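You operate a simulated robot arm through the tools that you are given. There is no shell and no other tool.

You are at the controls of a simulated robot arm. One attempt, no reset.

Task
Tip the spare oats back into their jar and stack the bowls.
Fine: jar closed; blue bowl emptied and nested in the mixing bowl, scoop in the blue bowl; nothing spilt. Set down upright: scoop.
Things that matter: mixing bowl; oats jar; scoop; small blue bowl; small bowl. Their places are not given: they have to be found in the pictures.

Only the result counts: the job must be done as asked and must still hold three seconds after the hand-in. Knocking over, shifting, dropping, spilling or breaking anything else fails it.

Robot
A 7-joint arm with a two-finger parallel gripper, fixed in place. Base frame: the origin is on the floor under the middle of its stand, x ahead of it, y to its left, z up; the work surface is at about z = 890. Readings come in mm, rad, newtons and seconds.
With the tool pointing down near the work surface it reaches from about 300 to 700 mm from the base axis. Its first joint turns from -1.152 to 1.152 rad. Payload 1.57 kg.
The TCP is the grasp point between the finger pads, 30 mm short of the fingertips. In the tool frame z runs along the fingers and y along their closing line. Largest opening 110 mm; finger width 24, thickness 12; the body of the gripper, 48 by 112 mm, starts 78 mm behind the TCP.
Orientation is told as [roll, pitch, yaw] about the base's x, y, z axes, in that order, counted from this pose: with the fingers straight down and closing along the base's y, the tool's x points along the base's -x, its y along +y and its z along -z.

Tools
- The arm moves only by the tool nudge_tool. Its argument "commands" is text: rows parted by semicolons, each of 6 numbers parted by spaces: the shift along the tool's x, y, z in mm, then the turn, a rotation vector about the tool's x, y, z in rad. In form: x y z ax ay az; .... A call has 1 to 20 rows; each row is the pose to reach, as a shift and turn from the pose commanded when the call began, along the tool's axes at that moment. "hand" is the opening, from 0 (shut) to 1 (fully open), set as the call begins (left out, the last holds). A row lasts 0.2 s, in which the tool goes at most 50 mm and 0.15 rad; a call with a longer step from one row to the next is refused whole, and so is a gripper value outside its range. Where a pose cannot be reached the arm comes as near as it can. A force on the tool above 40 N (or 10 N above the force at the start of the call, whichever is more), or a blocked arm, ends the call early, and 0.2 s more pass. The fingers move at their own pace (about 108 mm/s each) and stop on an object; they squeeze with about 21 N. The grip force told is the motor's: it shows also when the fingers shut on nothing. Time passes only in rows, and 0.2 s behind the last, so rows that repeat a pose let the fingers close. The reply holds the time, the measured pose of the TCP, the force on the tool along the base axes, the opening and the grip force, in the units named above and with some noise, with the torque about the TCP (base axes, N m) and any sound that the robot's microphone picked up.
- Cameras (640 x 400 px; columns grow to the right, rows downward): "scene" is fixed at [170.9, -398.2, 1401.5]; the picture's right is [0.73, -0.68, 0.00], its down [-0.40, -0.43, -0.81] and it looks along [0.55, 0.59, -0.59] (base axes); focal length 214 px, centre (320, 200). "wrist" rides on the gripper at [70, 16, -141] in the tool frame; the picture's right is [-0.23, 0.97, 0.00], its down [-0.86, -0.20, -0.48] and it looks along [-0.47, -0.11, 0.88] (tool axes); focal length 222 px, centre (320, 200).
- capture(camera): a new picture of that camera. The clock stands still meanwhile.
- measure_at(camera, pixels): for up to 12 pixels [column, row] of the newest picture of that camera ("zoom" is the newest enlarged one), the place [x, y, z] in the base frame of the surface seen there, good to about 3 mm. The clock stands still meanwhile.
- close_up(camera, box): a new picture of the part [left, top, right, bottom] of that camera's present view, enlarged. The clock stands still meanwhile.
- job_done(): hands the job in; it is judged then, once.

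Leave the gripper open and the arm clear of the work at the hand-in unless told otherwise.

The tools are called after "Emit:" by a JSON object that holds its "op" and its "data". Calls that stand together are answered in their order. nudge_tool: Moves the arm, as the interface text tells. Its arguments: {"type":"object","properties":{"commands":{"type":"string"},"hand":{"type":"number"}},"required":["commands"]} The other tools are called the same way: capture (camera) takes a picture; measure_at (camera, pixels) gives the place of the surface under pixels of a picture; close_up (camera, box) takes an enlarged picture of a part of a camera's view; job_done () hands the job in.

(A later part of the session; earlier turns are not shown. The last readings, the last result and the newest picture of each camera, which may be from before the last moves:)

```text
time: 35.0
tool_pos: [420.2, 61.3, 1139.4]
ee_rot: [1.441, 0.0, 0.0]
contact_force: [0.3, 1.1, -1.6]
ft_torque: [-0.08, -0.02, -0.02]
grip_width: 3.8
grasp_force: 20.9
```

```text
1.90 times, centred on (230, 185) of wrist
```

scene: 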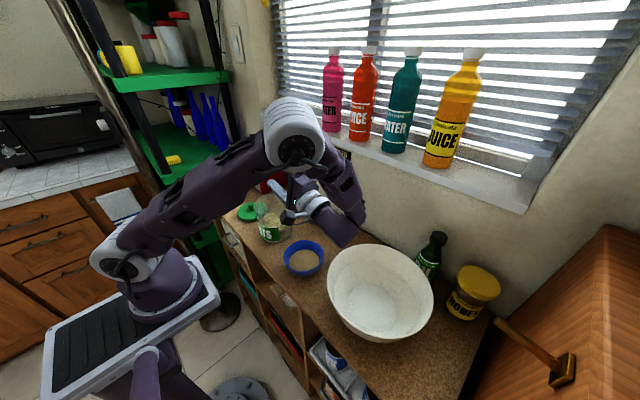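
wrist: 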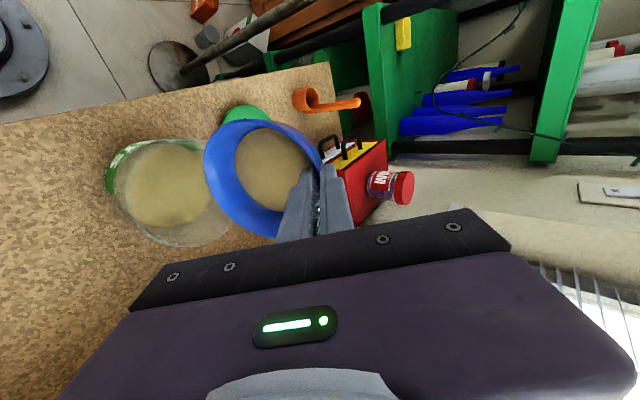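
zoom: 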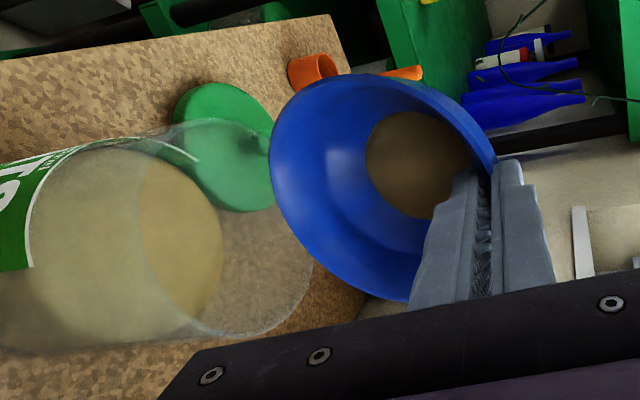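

A little is left. I tip another 0.2 rad about the lip with a hold, then look, also checking wrist clearance over the mixing bowl.

Emit:
{"op": "nudge_tool", "data": {"commands": "0 -2 -4.9 -0.05 0 0; 0 -4.3 -9.8 -0.1 0 0; 0 -6.8 -14.5 -0.15 0 0; 0 -9.5 -19.1 -0.2 0 0; 0 -9.5 -19.1 -0.2 0 0; 0 -9.5 -19.1 -0.2 0 0; 0 -9.5 -19.1 -0.2 0 0; 0 -9.5 -19.1 -0.2 0 0; 0 -9.5 -19.1 -0.2 0 0; 0 -9.5 -19.1 -0.2 0 0; 0 -9.5 -19.1 -0.2 0 0; 0 -9.5 -19.1 -0.2 0 0"}}

Emit:
{"op": "close_up", "data": {"camera": "wrist", "box": [90, 80, 370, 290]}}

Emit:
{"op": "capture", "data": {"camera": "scene"}}

```text
time: 37.6
tool_pos: [420.7, 41.0, 1131.8]
ee_rot: [1.64, -0.001, -0.001]
contact_force: [-0.1, 0.3, -2.2]
ft_torque: [-0.13, 0.03, 0.01]
grip_width: 3.5
grasp_force: 21.1
```

```text
1.90 times, centred on (230, 185) of wrist
```

zoom: 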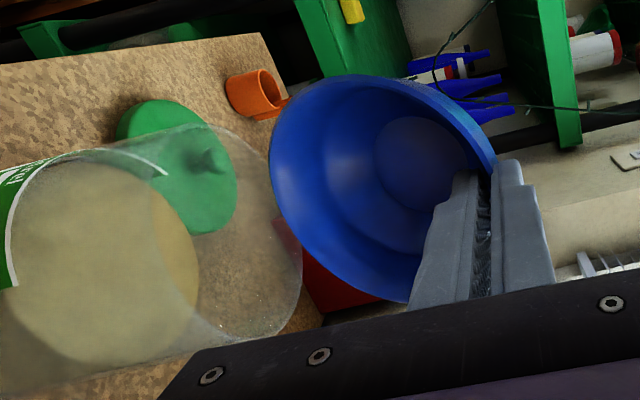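

```text
taken
```

scene: 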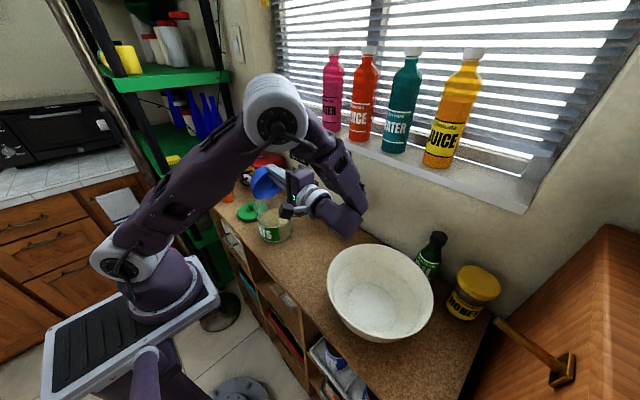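

The bowl's bottom shows bare blue: empty. To be sure I tip 0.15 rad more for a second and then look close.

Emit:
{"op": "nudge_tool", "data": {"commands": "0 -2 -4.9 -0.05 0 0; 0 -4.3 -9.8 -0.1 0 0; 0 -6.8 -14.5 -0.15 0 0; 0 -6.8 -14.5 -0.15 0 0; 0 -6.8 -14.5 -0.15 0 0; 0 -6.8 -14.5 -0.15 0 0; 0 -6.8 -14.5 -0.15 0 0; 0 -6.8 -14.5 -0.15 0 0"}}

Emit:
{"op": "close_up", "data": {"camera": "wrist", "box": [180, 90, 340, 240]}}

Emit:
{"op": "close_up", "data": {"camera": "scene", "box": [210, 150, 350, 260]}}

```text
time: 39.4
tool_pos: [420.1, 27.8, 1125.2]
ee_rot: [1.791, 0.0, -0.001]
contact_force: [-0.3, -0.3, -1.9]
ft_torque: [-0.1, 0.02, 0.01]
grip_width: 3.6
grasp_force: 21.0
```

```text
2.67 times, centred on (260, 165) of wrist
```

zoom: 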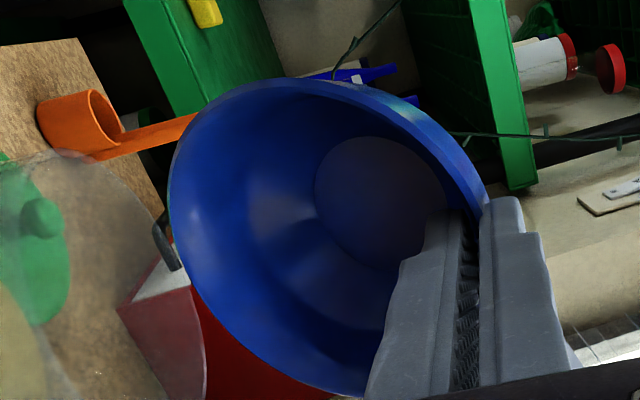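

```text
3.64 times, centred on (280, 205) of scene
```

zoom: 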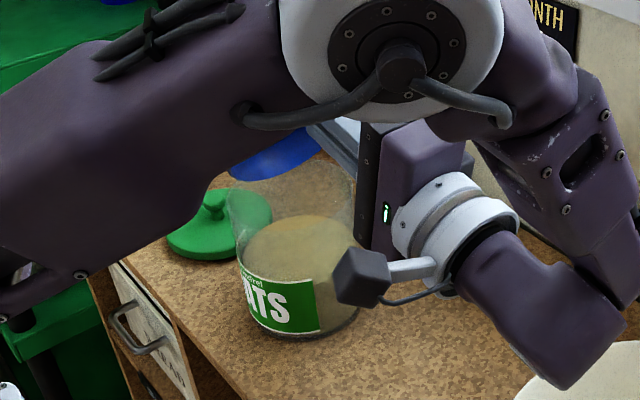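

The bowl is quite empty and the jar is fuller. I lift 70 mm straight up and turn the bowl back to level.

Emit:
{"op": "nudge_tool", "data": {"commands": "0 20 4.4 0 0 0; 0 44 9.8 0 0 0; 0 68 15.2 0 0 0; 0 68 15.2 0.13 0 0; 0 68 15.2 0.26 0 0; 0 68 15.2 0.39 0 0; 0 68 15.2 0.52 0 0; 0 68 15.2 0.65 0 0; 0 68 15.2 0.78 0 0; 0 68 15.2 0.91 0 0; 0 68 15.2 1.04 0 0; 0 68 15.2 1.17 0 0; 0 68 15.2 1.3 0 0; 0 68 15.2 1.43 0 0; 0 68 15.2 1.56 0 0; 0 68 15.2 1.69 0 0; 0 68 15.2 1.82 0 0; 0 68 15.2 1.95 0 0; 0 68 15.2 2.0 0 0; 0 68 15.2 2.0 0 0"}}

Emit:
{"op": "capture", "data": {"camera": "scene"}}

Emit:
{"op": "capture", "data": {"camera": "wrist"}}

```text
time: 43.6
tool_pos: [419.7, 25.8, 1194.2]
ee_rot: [-0.211, 0.0, -0.001]
contact_force: [0.3, -0.1, -1.5]
ft_torque: [0.06, 0.02, -0.01]
grip_width: 3.9
grasp_force: 20.6
```

```text
taken
```

scene: 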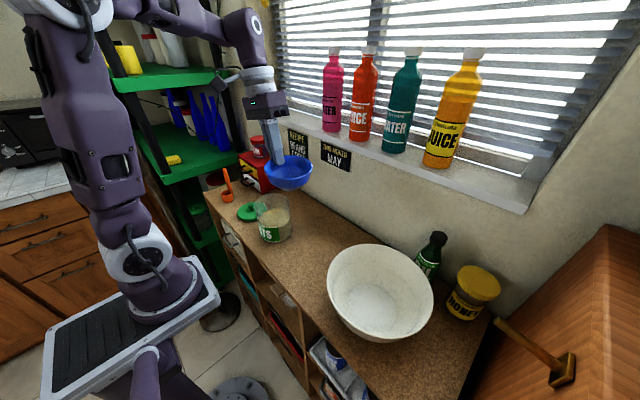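

```text
taken
```

wrist: 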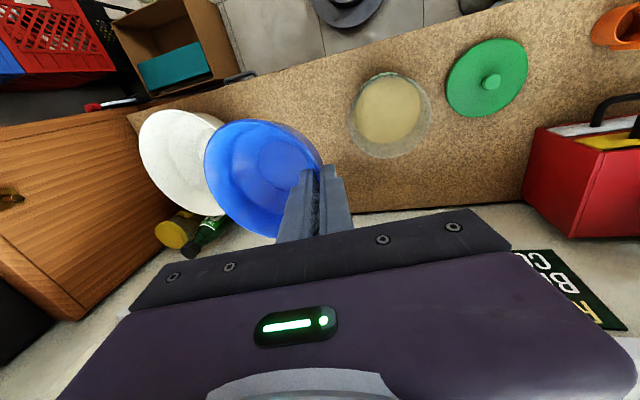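

The bowl is clean inside. Now a close-up of the mixing bowl in the scene view to fix its centre and floor.

Emit:
{"op": "close_up", "data": {"camera": "scene", "box": [310, 230, 450, 350]}}

```text
3.33 times, centred on (380, 290) of scene
```

zoom: 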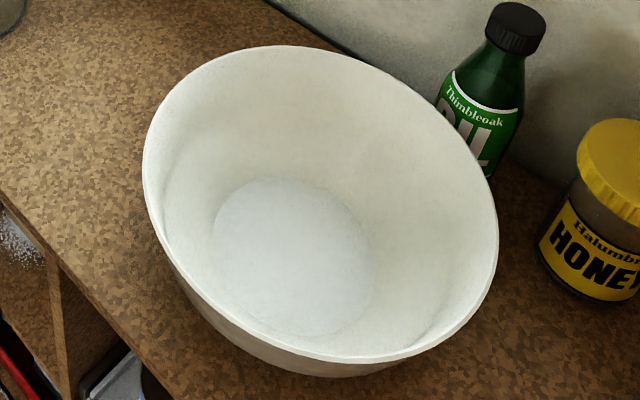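

I measure rim points (146,180),(495,225),(290,49),(330,357),(200,290),(440,110) and the floor (293,255), floor edges (216,235),(370,265),(290,183),(290,333), and the wall (430,230).

Emit:
{"op": "measure_at", "data": {"camera": "zoom", "pixels": [[147, 180], [494, 225], [290, 49], [330, 357], [190, 280], [440, 110], [293, 255], [220, 235], [366, 265], [290, 186], [290, 328], [430, 230]]}}

```text
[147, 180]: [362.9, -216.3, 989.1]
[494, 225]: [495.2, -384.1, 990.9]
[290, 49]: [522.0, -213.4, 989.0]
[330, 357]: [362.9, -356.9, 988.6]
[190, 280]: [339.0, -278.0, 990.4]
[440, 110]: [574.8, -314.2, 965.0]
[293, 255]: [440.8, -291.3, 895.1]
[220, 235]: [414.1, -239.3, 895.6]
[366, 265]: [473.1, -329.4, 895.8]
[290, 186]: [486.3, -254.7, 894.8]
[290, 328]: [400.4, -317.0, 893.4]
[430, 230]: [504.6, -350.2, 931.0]
```

The mixing bowl's floor is flat: centre (443,-286), radius 54, z 895, rim z 989 with about 107 mm radius. I carry the blue bowl over it to TCP (445,-235,1100).

Emit:
{"op": "nudge_tool", "data": {"commands": "-1 -9.8 6.1 0 0 0; -3.2 -29.5 18.3 0 0 0; -5.3 -49.2 30.5 0 0 0; -7.4 -68.8 42.7 0 0 0; -9.5 -88.5 54.9 0 0 0; -11.6 -108.2 67.1 0 0 0; -13.7 -127.8 79.2 0 0 0; -15.8 -147.5 91.4 0 0 0; -17.9 -167.2 103.6 0 0 0; -20 -186.8 115.8 0 0 0; -22.1 -206.5 128 0 0 0; -24.2 -226.2 140.2 0 0 0; -25.3 -236 146.3 0 0 0; -25.3 -236 146.3 0 0 0"}}

Emit:
{"op": "capture", "data": {"camera": "wrist"}}

Emit:
{"op": "close_up", "data": {"camera": "scene", "box": [290, 150, 470, 350]}}

```text
time: 46.6
tool_pos: [446.6, -232.1, 1099.3]
ee_rot: [-0.207, 0.002, 0.0]
contact_force: [-0.4, -0.5, -1.2]
ft_torque: [0.08, -0.01, -0.03]
grip_width: 3.5
grasp_force: 21.4
```

```text
taken
```

wrist: 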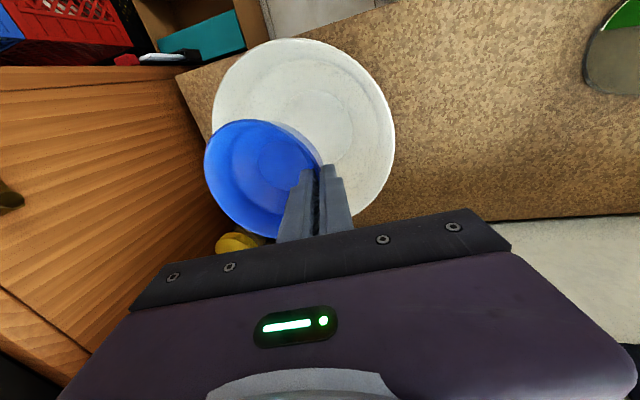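

```text
2.00 times, centred on (380, 250) of scene
```

zoom: 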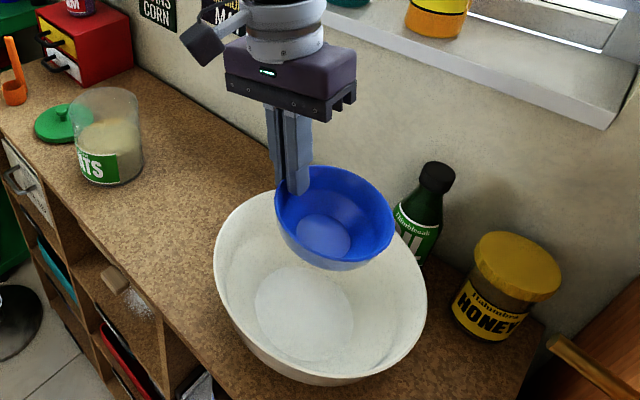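

I measure the held bowl's rim in the scene zoom: (278,205),(393,230),(325,167),(340,262) and inner bottom (322,235); also in the wrist view.

Emit:
{"op": "measure_at", "data": {"camera": "zoom", "pixels": [[278, 208], [392, 232], [330, 169], [378, 192], [360, 258], [300, 245], [322, 235], [305, 235], [345, 240]]}}

Emit:
{"op": "measure_at", "data": {"camera": "wrist", "pixels": [[207, 160], [216, 195], [245, 228], [232, 125], [270, 125], [265, 160], [275, 155], [312, 150]]}}

```text
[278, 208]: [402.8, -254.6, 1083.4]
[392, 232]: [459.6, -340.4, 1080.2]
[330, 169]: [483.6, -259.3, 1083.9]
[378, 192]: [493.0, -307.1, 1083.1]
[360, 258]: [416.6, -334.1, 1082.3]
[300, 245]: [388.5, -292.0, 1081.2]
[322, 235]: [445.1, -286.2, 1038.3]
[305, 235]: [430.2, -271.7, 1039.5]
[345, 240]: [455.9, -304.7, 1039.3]
```

```text
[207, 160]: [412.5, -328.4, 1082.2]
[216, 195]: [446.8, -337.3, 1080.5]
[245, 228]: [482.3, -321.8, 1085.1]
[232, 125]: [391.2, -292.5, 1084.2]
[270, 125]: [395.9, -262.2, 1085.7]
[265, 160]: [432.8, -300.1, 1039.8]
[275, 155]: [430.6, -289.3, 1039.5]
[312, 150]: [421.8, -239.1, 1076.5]
```

The held bowl's centre is at (442,-286), right over the mixing bowl's centre, and its rim is level. I lower 120 mm.

Emit:
{"op": "nudge_tool", "data": {"commands": "0 2.1 9.8 0 0 0; 0 6.2 29.3 0 0 0; 0 10.4 48.9 0 0 0; 0 14.6 68.5 0 0 0; 0 18.7 88 0 0 0; 0 21.8 102.7 0 0 0; 0 23.9 112.5 0 0 0; 0 25 117.4 0 0 0; 0 25 117.4 0 0 0"}}

Emit:
{"op": "close_up", "data": {"camera": "scene", "box": [300, 200, 460, 360]}}

Emit:
{"op": "capture", "data": {"camera": "wrist"}}

```text
time: 48.6
tool_pos: [445.7, -234.7, 977.7]
ee_rot: [-0.21, -0.001, 0.001]
contact_force: [0.6, -0.3, -1.7]
ft_torque: [0.08, 0.0, -0.02]
grip_width: 3.4
grasp_force: 20.7
```

```text
2.50 times, centred on (380, 280) of scene
```

zoom: 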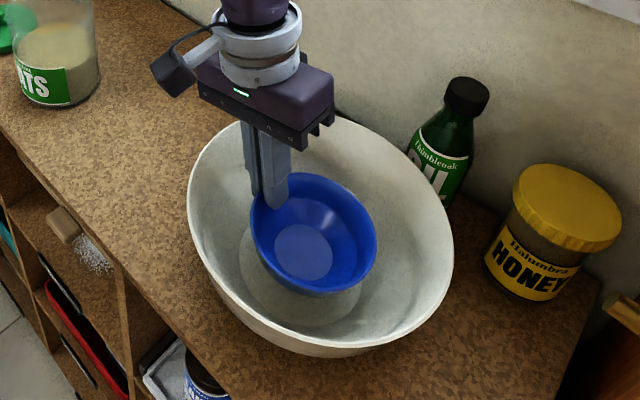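

```text
taken
```

wrist: 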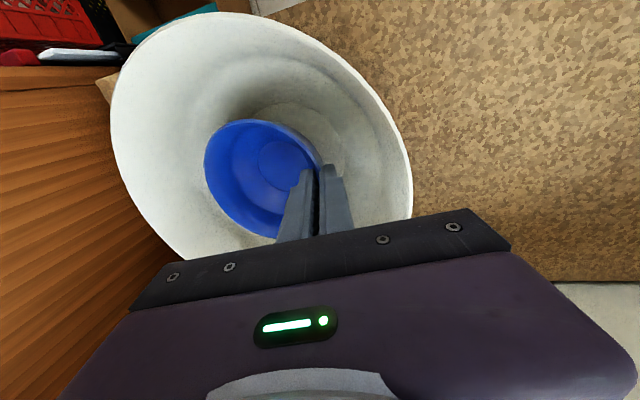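

Well centred. I lower another 11 mm slowly and read the force.

Emit:
{"op": "nudge_tool", "data": {"commands": "0 1 4.9 0 0 0; 0 1.9 8.8 0 0 0; 0 2.3 10.8 0 0 0; 0 2.3 10.8 0 0 0"}}

Emit:
{"op": "close_up", "data": {"camera": "scene", "box": [330, 240, 430, 340]}}

```text
time: 49.6
tool_pos: [446.1, -234.1, 969.4]
ee_rot: [-0.21, 0.0, 0.002]
contact_force: [0.0, -0.2, -1.1]
ft_torque: [0.08, 0.0, -0.01]
grip_width: 3.4
grasp_force: 20.9
```

```text
4.00 times, centred on (380, 290) of scene
```

zoom: 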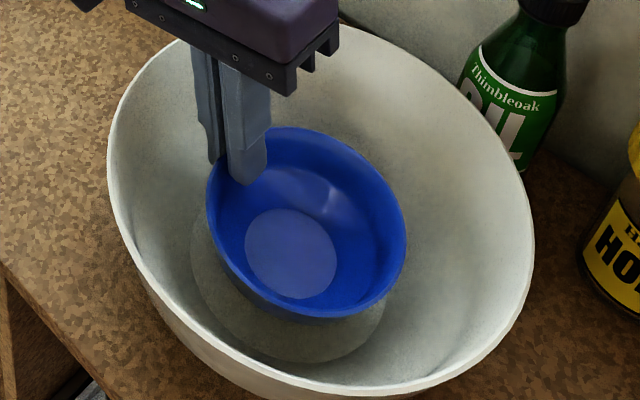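

No contact yet (force still just the weight). I lower in 1 mm steps, 4 mm in all.

Emit:
{"op": "nudge_tool", "data": {"commands": "0 0.2 1 0 0 0; 0 0.4 2 0 0 0; 0 0.6 3 0 0 0; 0 0.8 3.9 0 0 0; 0 0.8 3.9 0 0 0"}}

```text
time: 50.8
tool_pos: [446.5, -235.1, 964.4]
ee_rot: [-0.207, 0.001, 0.0]
contact_force: [-0.5, 0.7, -2.1]
ft_torque: [0.05, -0.04, 0.03]
grip_width: 3.3
grasp_force: 21.2
```

Emit:
{"op": "nudge_tool", "data": {"commands": "0 0.2 1 0 0 0; 0 0.4 2 0 0 0; 0 0.4 2 0 0 0; 0 0.4 2 0 0 0"}}

Emit:
{"op": "close_up", "data": {"camera": "scene", "box": [330, 240, 430, 340]}}

```text
time: 51.8
tool_pos: [444.9, -235.2, 961.8]
ee_rot: [-0.211, -0.001, 0.001]
contact_force: [0.3, -0.4, 0.8]
ft_torque: [-0.03, -0.03, 0.03]
grip_width: 3.3
grasp_force: 20.7
```

```text
4.00 times, centred on (380, 290) of scene
```

zoom: 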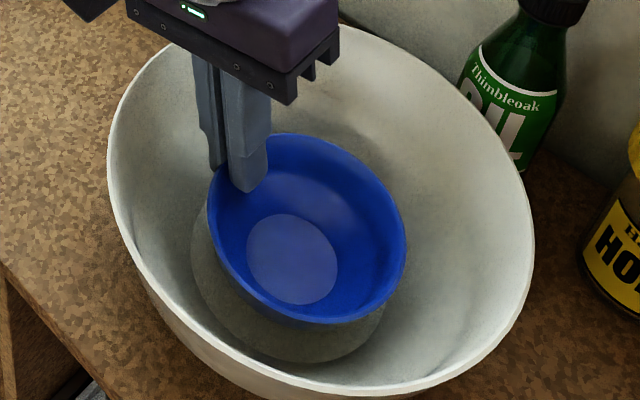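

The load has gone off the tool (0.8 N, torque near zero), so the bowl seems to touch. I measure the bowl's inner floor and rim for level: (290,260), (250,250),(335,265), rim (210,195),(404,240),(270,300).

Emit:
{"op": "measure_at", "data": {"camera": "zoom", "pixels": [[290, 260], [258, 245], [328, 275], [290, 225], [290, 295], [404, 240], [300, 136], [270, 306], [375, 172], [225, 330]]}}

```text
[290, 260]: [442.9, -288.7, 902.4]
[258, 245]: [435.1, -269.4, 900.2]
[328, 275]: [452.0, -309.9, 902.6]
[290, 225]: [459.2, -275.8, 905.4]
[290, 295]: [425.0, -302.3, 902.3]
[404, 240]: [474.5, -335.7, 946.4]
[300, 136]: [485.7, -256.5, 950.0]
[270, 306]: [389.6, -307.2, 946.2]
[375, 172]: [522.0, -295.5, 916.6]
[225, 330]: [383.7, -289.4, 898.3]
```

The bowl's inner floor is at 902 and centred at (443,-288), i.e. it rests on the mixing bowl's floor. I open the fingers just enough (about 27 mm), without moving.

Emit:
{"op": "nudge_tool", "data": {"commands": "0 0 0.5 0 0 0; 0 0 0.5 0 0 0; 0 0 0.5 0 0 0", "hand": 0.25}}

Emit:
{"op": "close_up", "data": {"camera": "scene", "box": [330, 240, 430, 340]}}

Emit:
{"op": "close_up", "data": {"camera": "wrist", "box": [180, 80, 420, 260]}}

```text
time: 52.6
tool_pos: [446.1, -235.9, 962.4]
ee_rot: [-0.209, -0.001, 0.0]
contact_force: [1.3, -0.1, 0.2]
ft_torque: [0.01, 0.02, -0.02]
grip_width: 27.3
grasp_force: 0.1
```

```text
4.00 times, centred on (380, 290) of scene
```

zoom: 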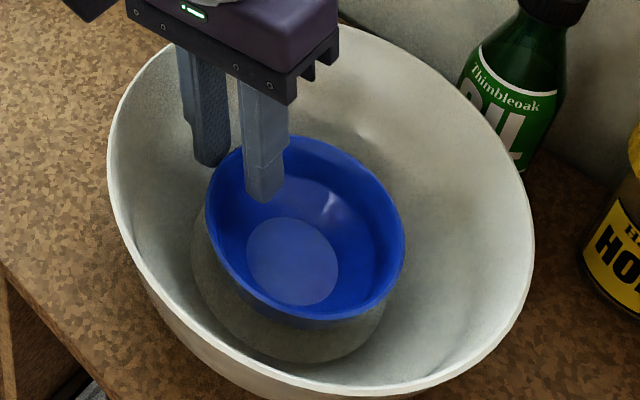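

```text
2.22 times, centred on (300, 170) of wrist
```

zoom: 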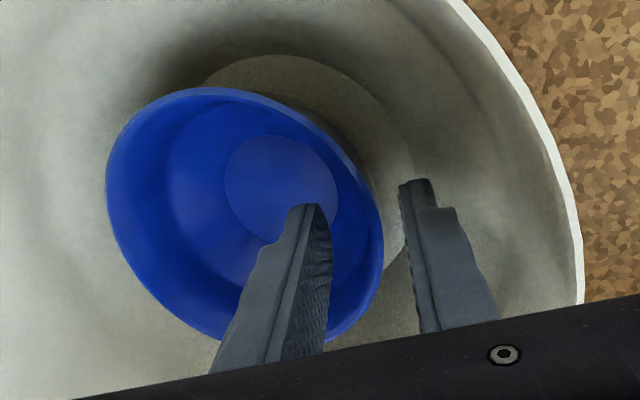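

Released; the blue bowl stands level inside the mixing bowl. I withdraw along the finger axis by 130 mm.

Emit:
{"op": "nudge_tool", "data": {"commands": "0 0 -8 0 0 0; 0 0 -25 0 0 0; 0 0 -45 0 0 0; 0 0 -70 0 0 0; 0 0 -100 0 0 0; 0 0 -130 0 0 0; 0 0 -130 0 0 0"}}

Emit:
{"op": "capture", "data": {"camera": "scene"}}

Emit:
{"op": "close_up", "data": {"camera": "scene", "box": [310, 220, 450, 350]}}

```text
time: 54.2
tool_pos: [445.7, -208.9, 1090.9]
ee_rot: [-0.21, 0.001, -0.001]
contact_force: [0.2, 0.3, 0.2]
ft_torque: [0.0, -0.01, 0.03]
grip_width: 27.7
grasp_force: 0.0
```

```text
taken
```

scene: 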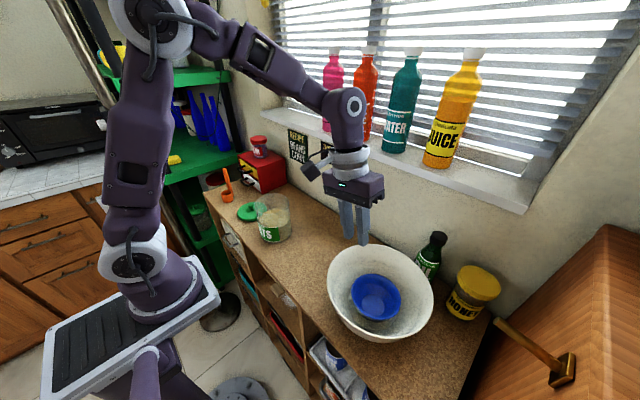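

```text
3.08 times, centred on (380, 285) of scene
```

zoom: 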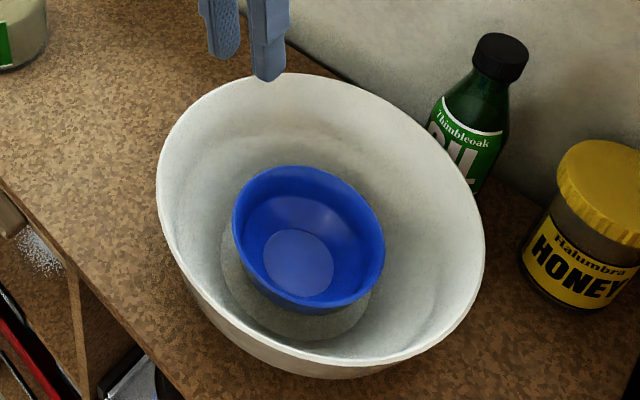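

Good. Next is the lid. I straighten the tool and go over the lid (about 410,226), at z 1100, to look at the knob.

Emit:
{"op": "nudge_tool", "data": {"commands": "0 10 -15 0 0 0; 2 40 -25 -0.05 0 0; 4 80 -30 -0.1 0 0; 5 120 -35 -0.15 0 0; 6 160 -42 -0.21 0 0; 8 200 -50 -0.21 0 0; 9 240 -58 -0.21 0 0; 10 280 -67 -0.21 0 0; 12 320 -76 -0.21 0 0; 13 360 -86 -0.21 0 0; 14 395 -94 -0.21 0 0; 15 423.3 -100.3 -0.21 0 0; 15 423.3 -100.3 -0.21 0 0; 15 423.3 -100.3 -0.21 0 0", "hand": 0.5}}

Emit:
{"op": "capture", "data": {"camera": "wrist"}}

Emit:
{"op": "close_up", "data": {"camera": "scene", "box": [210, 150, 320, 250]}}

```text
time: 57.2
tool_pos: [433.9, 227.5, 1100.7]
ee_rot: [0.0, 0.002, -0.002]
contact_force: [-0.2, -0.8, -0.4]
ft_torque: [0.01, -0.01, -0.03]
grip_width: 55.0
grasp_force: 0.1
```

```text
taken
```

wrist: 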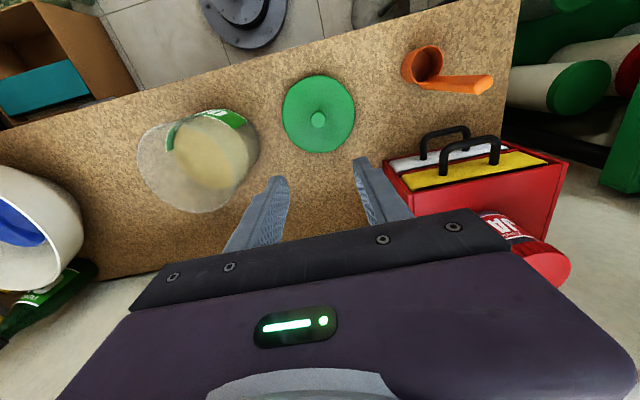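

```text
4.00 times, centred on (265, 200) of scene
```

zoom: 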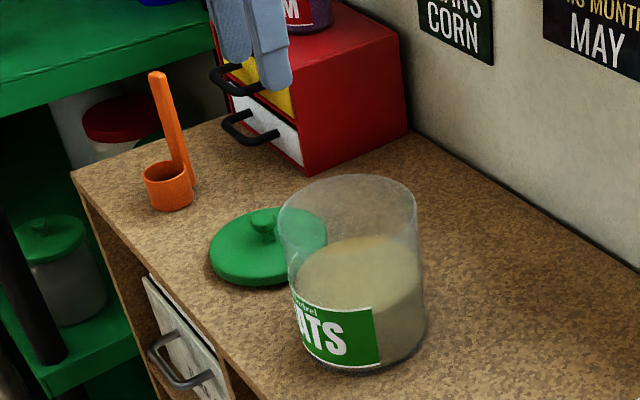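

I take a close-up of the lid and jar from the wrist camera for exact positions.

Emit:
{"op": "close_up", "data": {"camera": "wrist", "box": [270, 60, 370, 160]}}

```text
4.00 times, centred on (320, 110) of wrist
```

zoom: 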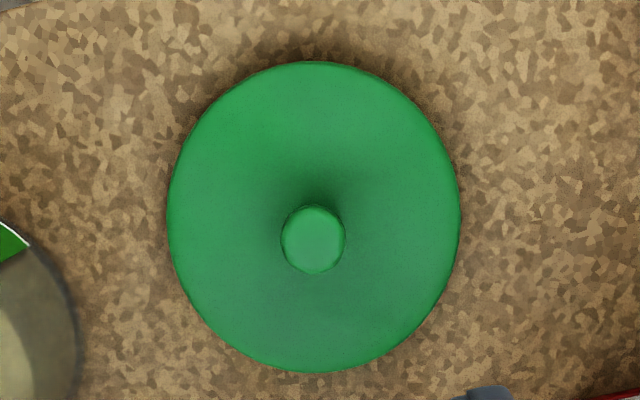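

I measure in this zoom: knob (312,240), knob edges (284,240),(342,240),(312,210),(312,268), lid edges (170,215),(458,215),(315,65),(315,368), and near plate (312,300).

Emit:
{"op": "measure_at", "data": {"camera": "zoom", "pixels": [[312, 240], [285, 240], [341, 240], [312, 209], [312, 269], [172, 215], [456, 215], [315, 66], [315, 367], [312, 300], [230, 215], [480, 215]]}}

Emit:
{"op": "measure_at", "data": {"camera": "wrist", "pixels": [[138, 150], [143, 180], [165, 207], [200, 211], [240, 180], [257, 150], [165, 122], [185, 113], [205, 160]]}}

```text
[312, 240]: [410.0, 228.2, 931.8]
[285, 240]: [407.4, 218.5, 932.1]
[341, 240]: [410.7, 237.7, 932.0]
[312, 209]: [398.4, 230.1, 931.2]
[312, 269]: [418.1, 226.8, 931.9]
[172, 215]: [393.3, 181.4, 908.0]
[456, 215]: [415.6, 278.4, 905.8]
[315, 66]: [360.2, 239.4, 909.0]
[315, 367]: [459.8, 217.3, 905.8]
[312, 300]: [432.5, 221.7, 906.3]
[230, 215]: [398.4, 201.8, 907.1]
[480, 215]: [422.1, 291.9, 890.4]
```

```text
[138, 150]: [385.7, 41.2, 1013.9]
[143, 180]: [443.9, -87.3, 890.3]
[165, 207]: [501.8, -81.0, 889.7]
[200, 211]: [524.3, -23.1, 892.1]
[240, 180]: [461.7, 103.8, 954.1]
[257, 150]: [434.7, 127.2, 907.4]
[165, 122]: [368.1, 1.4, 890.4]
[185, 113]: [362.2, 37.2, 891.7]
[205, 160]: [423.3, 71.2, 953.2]
```

The knob is 20 mm wide, centred at (409,228), top at z 932; the lid plate top is at about 907 and its radius 50. I look closer at the jar's rim too.

Emit:
{"op": "close_up", "data": {"camera": "wrist", "box": [125, 95, 275, 220]}}

```text
3.20 times, centred on (200, 158) of wrist
```

zoom: 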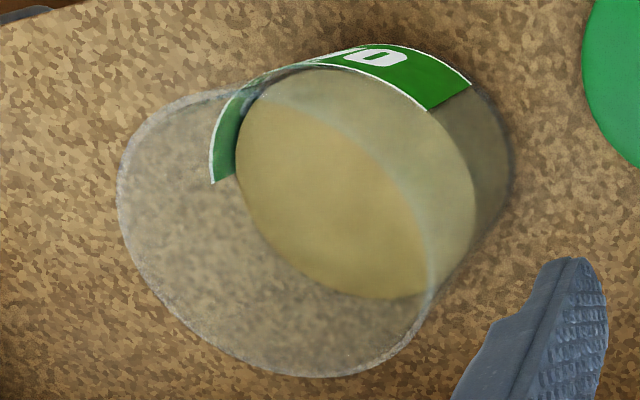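

I measure the visible jar rim points: (119,190),(150,125),(195,97),(165,300),(230,357),(330,375),(400,345),(431,290),(415,215),(350,135).

Emit:
{"op": "measure_at", "data": {"camera": "zoom", "pixels": [[120, 190], [150, 124], [195, 97], [165, 300], [230, 357], [330, 375], [400, 345], [431, 290], [415, 215], [350, 135], [122, 165], [430, 300]]}}

```text
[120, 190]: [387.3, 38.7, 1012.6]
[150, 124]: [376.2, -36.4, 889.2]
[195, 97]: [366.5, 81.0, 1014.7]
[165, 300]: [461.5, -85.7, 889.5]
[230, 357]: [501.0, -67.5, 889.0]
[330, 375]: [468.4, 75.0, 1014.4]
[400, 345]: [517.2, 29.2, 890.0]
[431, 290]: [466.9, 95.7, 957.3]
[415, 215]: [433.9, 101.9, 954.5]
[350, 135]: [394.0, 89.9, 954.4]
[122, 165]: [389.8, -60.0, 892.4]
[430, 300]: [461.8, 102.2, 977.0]
```

The jar centre comes out at about (419,80.5), rim z 1015. Now I go over the knob (409,228) and down to z 985 with the fingers at 55 mm.

Emit:
{"op": "nudge_tool", "data": {"commands": "12 0.3 20 0 0 0; 24.9 0.5 50 0 0 0; 24.9 0.5 85 0 0 0; 24.9 0.5 110 0 0 0; 24.9 0.5 116 0 0 0; 24.9 0.5 116 0 0 0"}}

Emit:
{"op": "close_up", "data": {"camera": "wrist", "box": [220, 60, 440, 220]}}

Emit:
{"op": "close_up", "data": {"camera": "scene", "box": [210, 140, 310, 240]}}

```text
time: 58.6
tool_pos: [406.0, 227.4, 982.4]
ee_rot: [-0.001, 0.0, 0.002]
contact_force: [0.0, 0.0, -1.3]
ft_torque: [0.04, -0.01, 0.03]
grip_width: 54.9
grasp_force: 0.1
```

```text
2.50 times, centred on (330, 140) of wrist
```

zoom: 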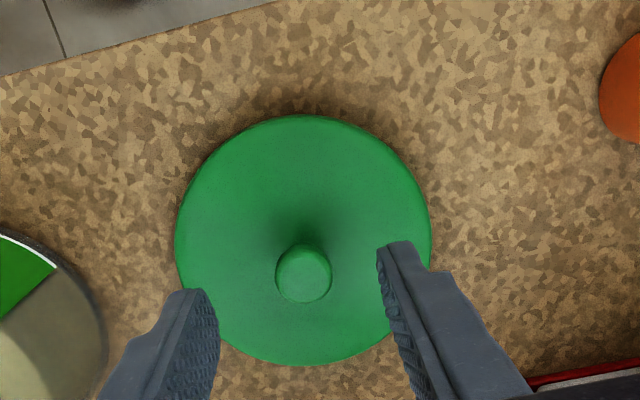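

```text
4.00 times, centred on (260, 190) of scene
```

zoom: 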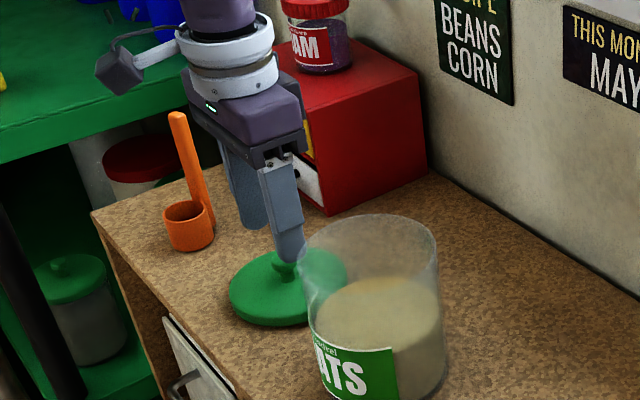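

I measure the knob again from here: (303,275),(277,275),(330,275),(303,247),(303,300).

Emit:
{"op": "close_up", "data": {"camera": "wrist", "box": [290, 130, 400, 200]}}

```text
5.71 times, centred on (345, 165) of wrist
```

zoom: 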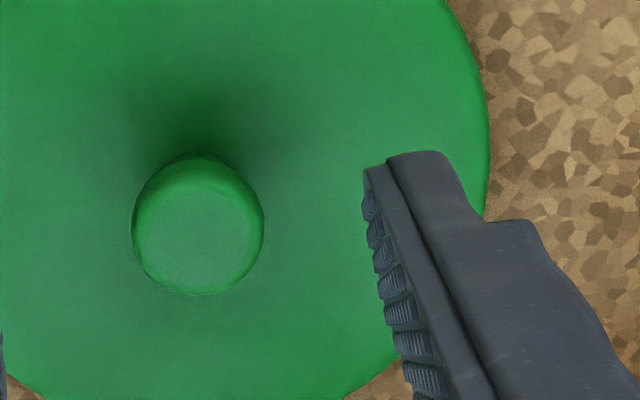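

Emit:
{"op": "measure_at", "data": {"camera": "zoom", "pixels": [[198, 235], [145, 235], [255, 235], [198, 190], [198, 288], [380, 175], [410, 165]]}}

```text
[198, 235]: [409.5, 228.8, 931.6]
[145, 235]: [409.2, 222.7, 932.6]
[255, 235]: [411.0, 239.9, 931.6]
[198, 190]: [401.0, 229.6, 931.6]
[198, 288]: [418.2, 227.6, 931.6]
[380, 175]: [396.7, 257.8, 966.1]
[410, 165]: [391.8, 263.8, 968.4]
```

The knob centre is (410,229). I go down 43 mm to z about 941, with the tips just above the lid plate.

Emit:
{"op": "nudge_tool", "data": {"commands": "-0.5 1 15 0 0 0; -0.5 1 30 0 0 0; -0.5 1 39 0 0 0; -0.5 1 43 0 0 0; -0.5 1 43 0 0 0"}}

Emit:
{"op": "close_up", "data": {"camera": "wrist", "box": [220, 60, 440, 220]}}

Emit:
{"op": "close_up", "data": {"camera": "scene", "box": [220, 160, 300, 240]}}

```text
time: 59.8
tool_pos: [406.7, 228.3, 939.5]
ee_rot: [-0.001, -0.001, -0.001]
contact_force: [0.4, -0.1, 0.2]
ft_torque: [-0.02, 0.0, 0.01]
grip_width: 54.9
grasp_force: 0.0
```

```text
2.50 times, centred on (330, 140) of wrist
```

zoom: 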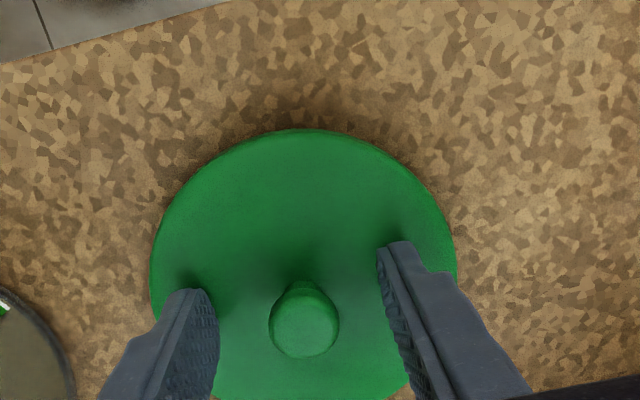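

```text
5.00 times, centred on (260, 200) of scene
```

zoom: 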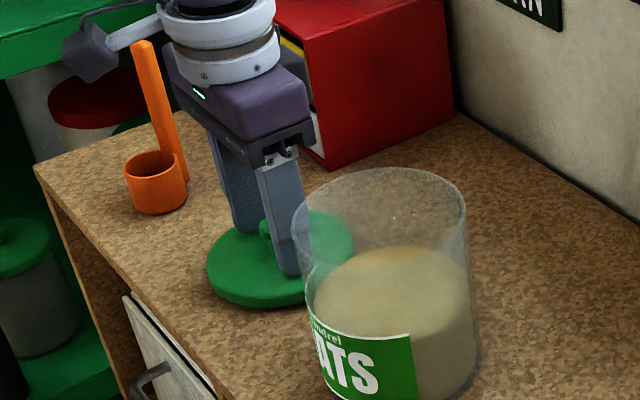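

The reading puts the tool at x 406.7, so I shift 2.5 mm towards the knob's middle and close on the knob.

Emit:
{"op": "nudge_tool", "data": {"commands": "-2.5 0 0 0 0 0; -2.5 0 0 0 0 0"}}

Emit:
{"op": "nudge_tool", "data": {"commands": "0 0 0 0 0 0; 0 0 0 0 0 0; 0 0 0 0 0 0; 0 0 0 0 0 0", "hand": 0}}

Emit:
{"op": "close_up", "data": {"camera": "wrist", "box": [220, 60, 440, 220]}}

```text
time: 60.4
tool_pos: [408.2, 229.6, 940.8]
ee_rot: [0.001, 0.001, -0.001]
contact_force: [0.6, -0.1, 0.2]
ft_torque: [0.02, 0.01, 0.03]
grip_width: 55.2
grasp_force: 0.1
```

```text
time: 61.4
tool_pos: [408.5, 227.5, 940.9]
ee_rot: [0.0, -0.002, 0.0]
contact_force: [1.0, -0.3, 2.1]
ft_torque: [-0.01, -0.02, -0.03]
grip_width: 19.1
grasp_force: 20.8
```

```text
2.50 times, centred on (330, 140) of wrist
```

zoom: 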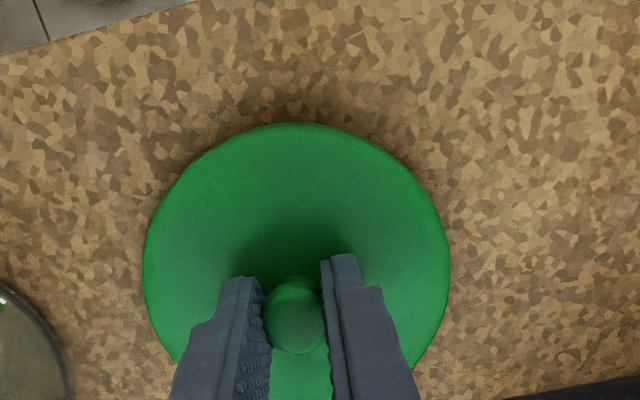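

Gripped at 19 mm. I lift straight up 170 mm slowly first 20, then on.

Emit:
{"op": "nudge_tool", "data": {"commands": "0 0 -5 0 0 0; 0 0 -15 0 0 0; 0 0 -35 0 0 0; 0 0 -60 0 0 0; 0 0 -90 0 0 0; 0 0 -120 0 0 0; 0 0 -150 0 0 0; 0 0 -170 0 0 0; 0 0 -170 0 0 0"}}

Emit:
{"op": "capture", "data": {"camera": "wrist"}}

Emit:
{"op": "close_up", "data": {"camera": "scene", "box": [200, 110, 320, 250]}}

```text
time: 63.4
tool_pos: [407.9, 229.2, 1111.0]
ee_rot: [0.001, 0.001, 0.0]
contact_force: [-1.0, -0.2, -0.9]
ft_torque: [-0.01, 0.0, 0.03]
grip_width: 19.5
grasp_force: 21.0
```

```text
taken
```

wrist: 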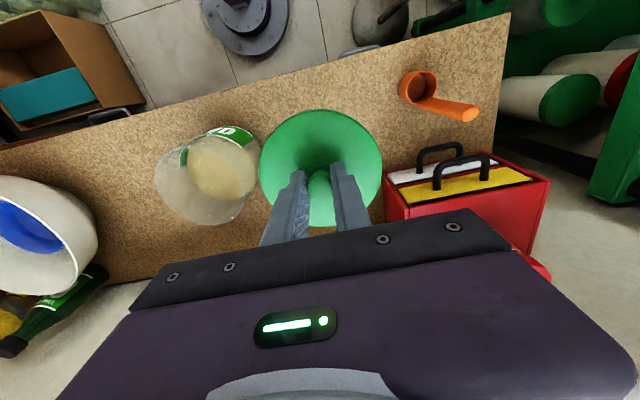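

```text
2.86 times, centred on (260, 180) of scene
```

zoom: 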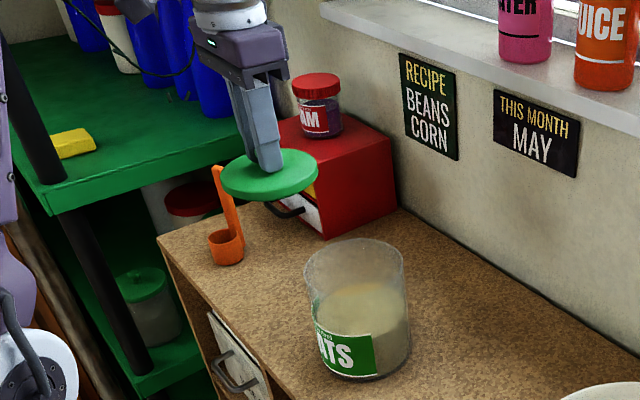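

The lid hangs level. The jar is now seen against plain counter; I measure its rim (305,278),(404,268),(350,239),(335,303),(385,296) and the lid edges (221,180),(318,178),(268,199),(265,150).

Emit:
{"op": "measure_at", "data": {"camera": "zoom", "pixels": [[306, 278], [403, 268], [350, 240], [325, 250], [385, 246], [312, 258], [308, 290], [223, 180], [317, 178], [265, 197], [245, 155], [290, 152]]}}

```text
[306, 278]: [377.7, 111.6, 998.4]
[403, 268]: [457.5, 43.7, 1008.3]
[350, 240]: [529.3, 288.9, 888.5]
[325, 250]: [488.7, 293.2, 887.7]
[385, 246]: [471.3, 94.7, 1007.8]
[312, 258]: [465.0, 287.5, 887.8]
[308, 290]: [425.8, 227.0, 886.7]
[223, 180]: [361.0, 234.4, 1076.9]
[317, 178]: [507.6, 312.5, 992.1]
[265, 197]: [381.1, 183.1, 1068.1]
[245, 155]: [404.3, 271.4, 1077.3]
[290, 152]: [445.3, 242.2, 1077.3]
```

I carry the lid over the jar (TCP to about 419,80) at z 1110.

Emit:
{"op": "nudge_tool", "data": {"commands": "-1 -12 0 0 0 0; -3 -35 0 0 0 0; -5 -62 0 0 0 0; -7 -90 0 0 0 0; -9 -118 0 0 0 0; -10.3 -140 0 0 0 0; -10.7 -149 0 0 0 0; -10.7 -149 0 0 0 0"}}

Emit:
{"op": "capture", "data": {"camera": "wrist"}}

Emit:
{"op": "close_up", "data": {"camera": "scene", "box": [210, 130, 330, 250]}}

```text
time: 65.2
tool_pos: [419.2, 78.4, 1111.8]
ee_rot: [0.001, -0.001, 0.0]
contact_force: [-0.1, 0.7, -0.4]
ft_torque: [-0.02, 0.04, 0.0]
grip_width: 19.4
grasp_force: 21.0
```

```text
taken
```

wrist: 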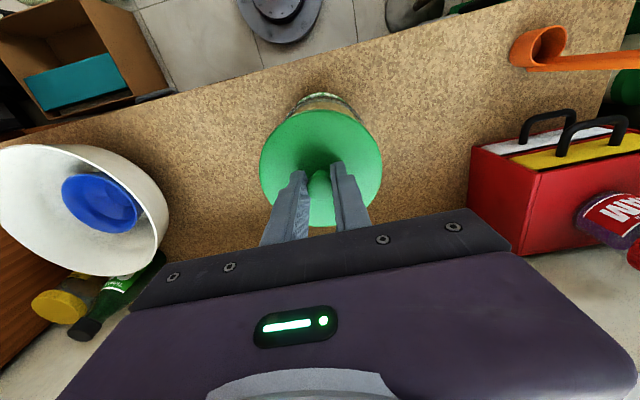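

```text
3.33 times, centred on (270, 190) of scene
```

zoom: 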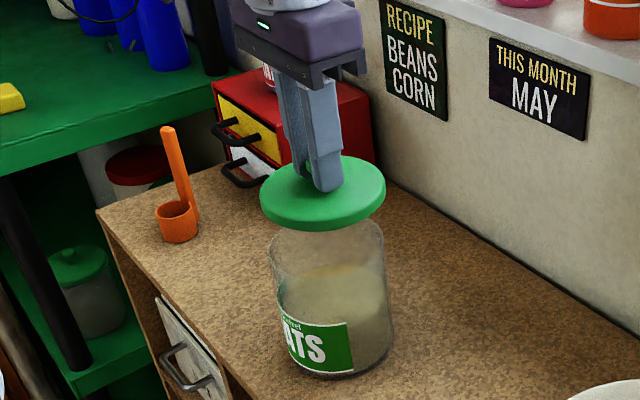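

The lid hovers over the jar. I take a stronger enlargement to compare the lid's and the jar's edges.

Emit:
{"op": "close_up", "data": {"camera": "scene", "box": [240, 170, 310, 220]}}

```text
8.00 times, centred on (275, 195) of scene
```

zoom: 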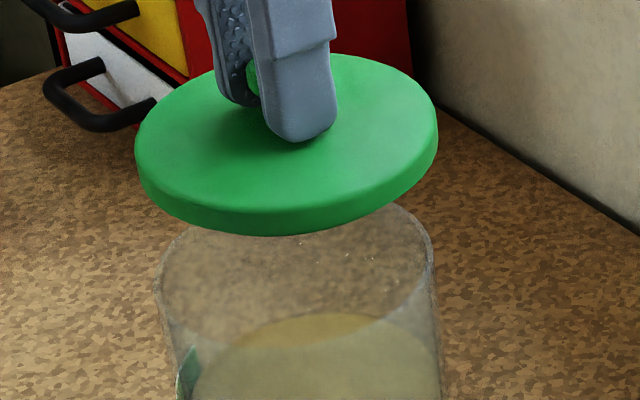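

I measure lid edge points and jar rim points in this enlargement.

Emit:
{"op": "measure_at", "data": {"camera": "zoom", "pixels": [[140, 140], [434, 122], [280, 205], [180, 185], [380, 180], [400, 75], [360, 60], [158, 280], [165, 265], [431, 250], [420, 225], [433, 270]]}}

```text
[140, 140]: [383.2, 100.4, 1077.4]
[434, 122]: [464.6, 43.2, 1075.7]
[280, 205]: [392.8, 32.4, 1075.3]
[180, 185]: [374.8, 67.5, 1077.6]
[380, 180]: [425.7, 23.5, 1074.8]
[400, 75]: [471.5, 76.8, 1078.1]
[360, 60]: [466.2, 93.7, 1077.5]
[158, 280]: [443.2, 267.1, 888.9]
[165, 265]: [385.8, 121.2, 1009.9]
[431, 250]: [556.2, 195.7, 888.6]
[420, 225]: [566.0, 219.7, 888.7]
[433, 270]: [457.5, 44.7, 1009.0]
```

The lid sits about 4 mm too far to picture-right of the jar's centre. I shift by (-2.7,+2.7) mm and lower to 10 mm above the rim, then compare again.

Emit:
{"op": "nudge_tool", "data": {"commands": "1.4 1.4 8 0 0 0; 2.7 2.7 20 0 0 0; 2.7 2.7 30 0 0 0; 2.7 2.7 35 0 0 0; 2.7 2.7 35 0 0 0"}}

Emit:
{"op": "close_up", "data": {"camera": "scene", "box": [240, 175, 310, 225]}}

Emit:
{"op": "close_up", "data": {"camera": "wrist", "box": [240, 80, 400, 240]}}

```text
time: 66.4
tool_pos: [417.5, 83.0, 1075.9]
ee_rot: [0.001, 0.001, -0.001]
contact_force: [-0.2, 0.2, 0.1]
ft_torque: [0.01, -0.01, 0.02]
grip_width: 19.5
grasp_force: 20.9
```

```text
8.00 times, centred on (275, 200) of scene
```

zoom: 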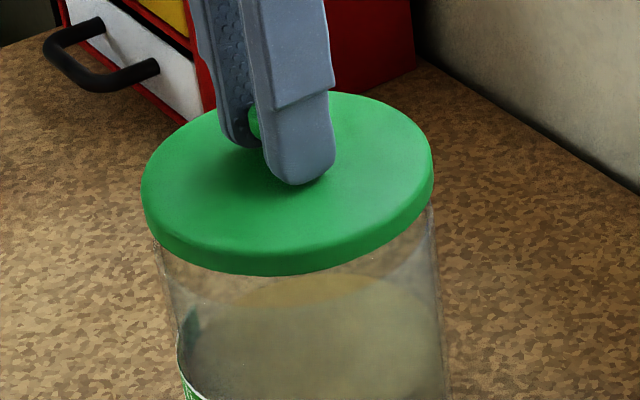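

```text
2.50 times, centred on (320, 160) of wrist
```

zoom: 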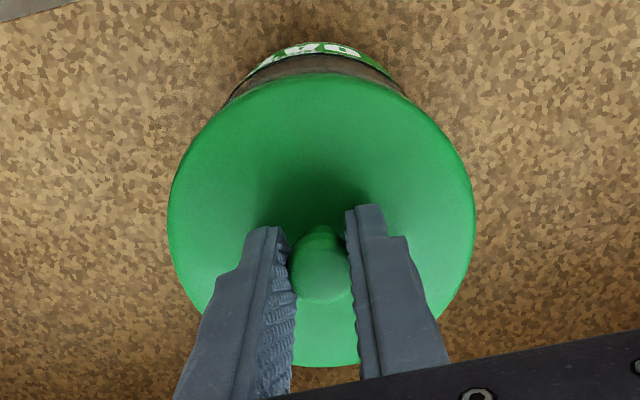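

Now the lid and rim centres agree within about half a millimetre in this view. I lower 7 mm and then feel for contact in small steps.

Emit:
{"op": "nudge_tool", "data": {"commands": "0 0 3 0 0 0; 0 0 5 0 0 0; 0 0 7 0 0 0; 0 0 7 0 0 0"}}

Emit:
{"op": "close_up", "data": {"camera": "scene", "box": [240, 175, 310, 225]}}

```text
time: 67.4
tool_pos: [417.2, 81.5, 1068.6]
ee_rot: [-0.001, -0.001, 0.0]
contact_force: [0.9, 0.8, 0.5]
ft_torque: [-0.03, -0.01, -0.02]
grip_width: 19.4
grasp_force: 20.8
```

```text
8.00 times, centred on (275, 200) of scene
```

zoom: 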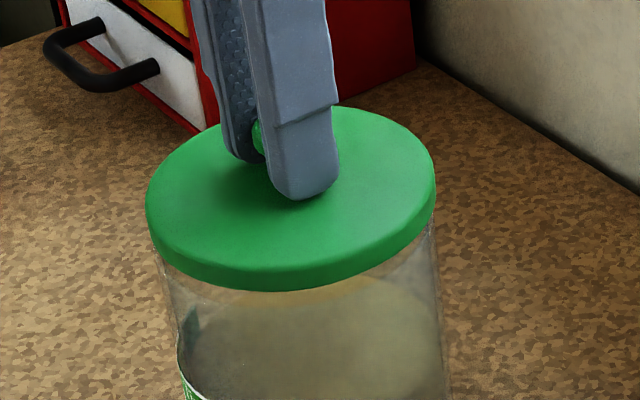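

Still free. I go down in 1 mm steps.

Emit:
{"op": "nudge_tool", "data": {"commands": "0 0 1 0 0 0; 0 0 2 0 0 0; 0 0 3 0 0 0; 0 0 3 0 0 0"}}

```text
time: 68.4
tool_pos: [416.4, 81.6, 1065.5]
ee_rot: [0.001, -0.001, 0.001]
contact_force: [-0.7, 1.1, 0.8]
ft_torque: [-0.01, -0.01, -0.02]
grip_width: 19.6
grasp_force: 21.5
```

Emit:
{"op": "nudge_tool", "data": {"commands": "0 0 1 0 0 0; 0 0 2 0 0 0; 0 0 2 0 0 0; 0 0 2 0 0 0"}}

Emit:
{"op": "close_up", "data": {"camera": "scene", "box": [240, 175, 310, 225]}}

```text
time: 69.4
tool_pos: [416.0, 81.4, 1063.7]
ee_rot: [0.0, 0.0, -0.001]
contact_force: [-1.9, 1.7, 10.6]
ft_torque: [0.02, -0.42, 0.03]
grip_width: 19.5
grasp_force: 20.7
```

```text
8.00 times, centred on (275, 200) of scene
```

zoom: 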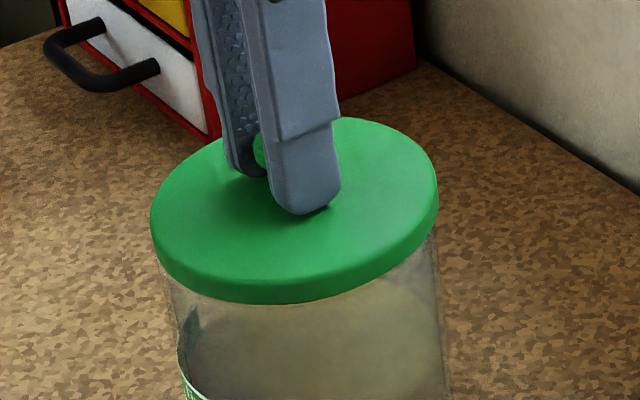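

Contact: 10.6 N, with torque showing the touch is on the +x side. I ease up 1 mm to take the load off and measure the lid's top for level.

Emit:
{"op": "nudge_tool", "data": {"commands": "0 0 -1 0 0 0; 0 0 -1 0 0 0"}}

Emit:
{"op": "close_up", "data": {"camera": "wrist", "box": [240, 80, 400, 240]}}

Emit:
{"op": "measure_at", "data": {"camera": "zoom", "pixels": [[320, 90], [200, 150], [440, 150], [330, 355], [470, 220], [175, 220], [240, 110], [400, 110], [310, 68], [240, 90]]}}

```text
time: 70.0
tool_pos: [417.6, 81.7, 1064.7]
ee_rot: [0.001, 0.001, 0.001]
contact_force: [-0.4, 0.8, 0.2]
ft_torque: [0.0, 0.0, -0.02]
grip_width: 19.3
grasp_force: 21.1
```

```text
2.50 times, centred on (320, 160) of wrist
```

zoom: 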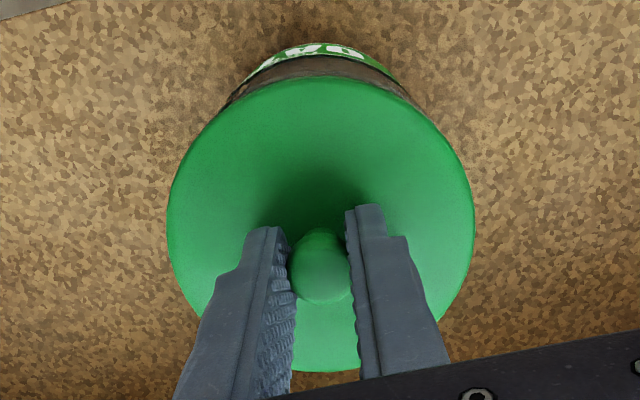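

```text
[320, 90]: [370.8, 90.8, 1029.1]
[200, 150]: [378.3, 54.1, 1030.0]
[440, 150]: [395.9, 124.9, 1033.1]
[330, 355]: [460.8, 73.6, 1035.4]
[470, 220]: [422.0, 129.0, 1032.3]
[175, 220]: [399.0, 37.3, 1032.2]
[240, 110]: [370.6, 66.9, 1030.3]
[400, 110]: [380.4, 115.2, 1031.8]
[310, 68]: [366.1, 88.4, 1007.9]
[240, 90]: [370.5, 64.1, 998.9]
```

The lid seems a little higher on the +x side, as if it caught the rim there. I look very closely at the joint from the scene camera.

Emit:
{"op": "close_up", "data": {"camera": "scene", "box": [252, 190, 300, 225]}}

Emit:
{"op": "measure_at", "data": {"camera": "zoom", "pixels": [[60, 80], [150, 115], [250, 135], [350, 115], [440, 60], [450, 30], [400, 10], [200, 60], [60, 180], [250, 205], [430, 140]]}}

```text
11.43 times, centred on (276, 208) of scene
```

zoom: 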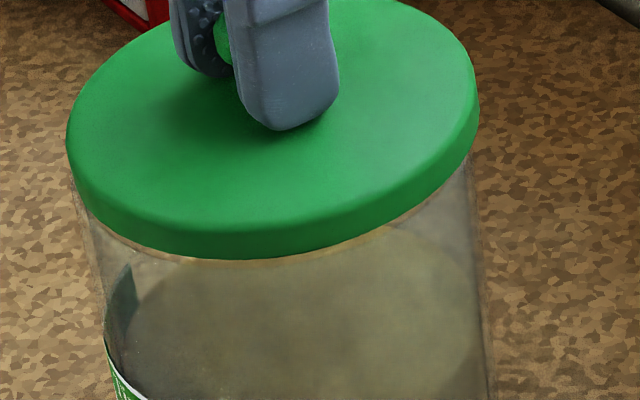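

```text
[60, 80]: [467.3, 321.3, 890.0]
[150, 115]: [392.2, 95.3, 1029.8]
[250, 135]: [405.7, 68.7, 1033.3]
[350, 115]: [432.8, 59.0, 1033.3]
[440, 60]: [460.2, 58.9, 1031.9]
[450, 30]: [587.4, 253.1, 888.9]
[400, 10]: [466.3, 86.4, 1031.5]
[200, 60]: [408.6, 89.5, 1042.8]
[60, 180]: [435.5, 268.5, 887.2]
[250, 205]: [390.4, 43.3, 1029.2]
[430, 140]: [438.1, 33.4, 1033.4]
```

The lid looks level from here (top about 1032 all over) and centred left to right. I look closer at the front joint.

Emit:
{"op": "close_up", "data": {"camera": "scene", "box": [254, 200, 278, 215]}}

Emit:
{"op": "close_up", "data": {"camera": "scene", "box": [274, 198, 298, 213]}}

```text
16.00 times, centred on (266, 208) of scene
```

zoom: 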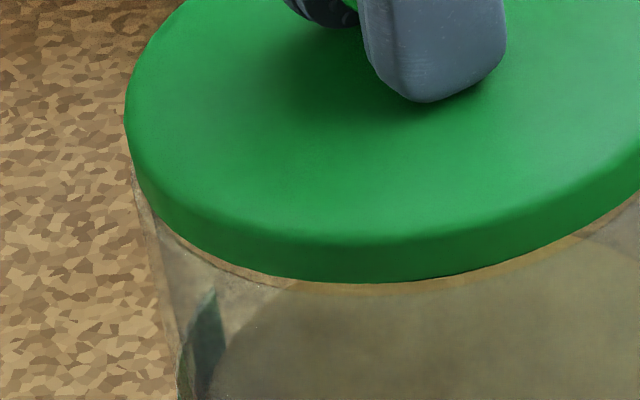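

```text
16.00 times, centred on (286, 206) of scene
```

zoom: 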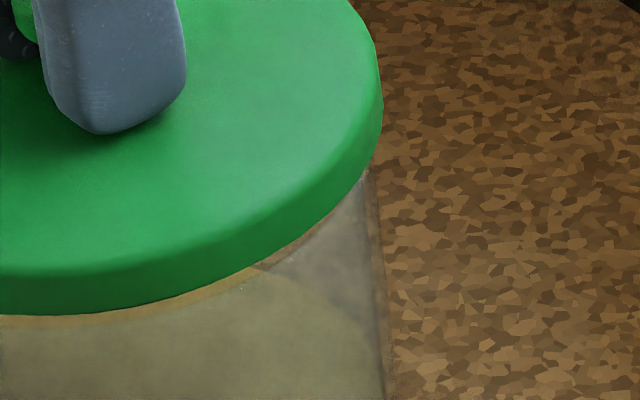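

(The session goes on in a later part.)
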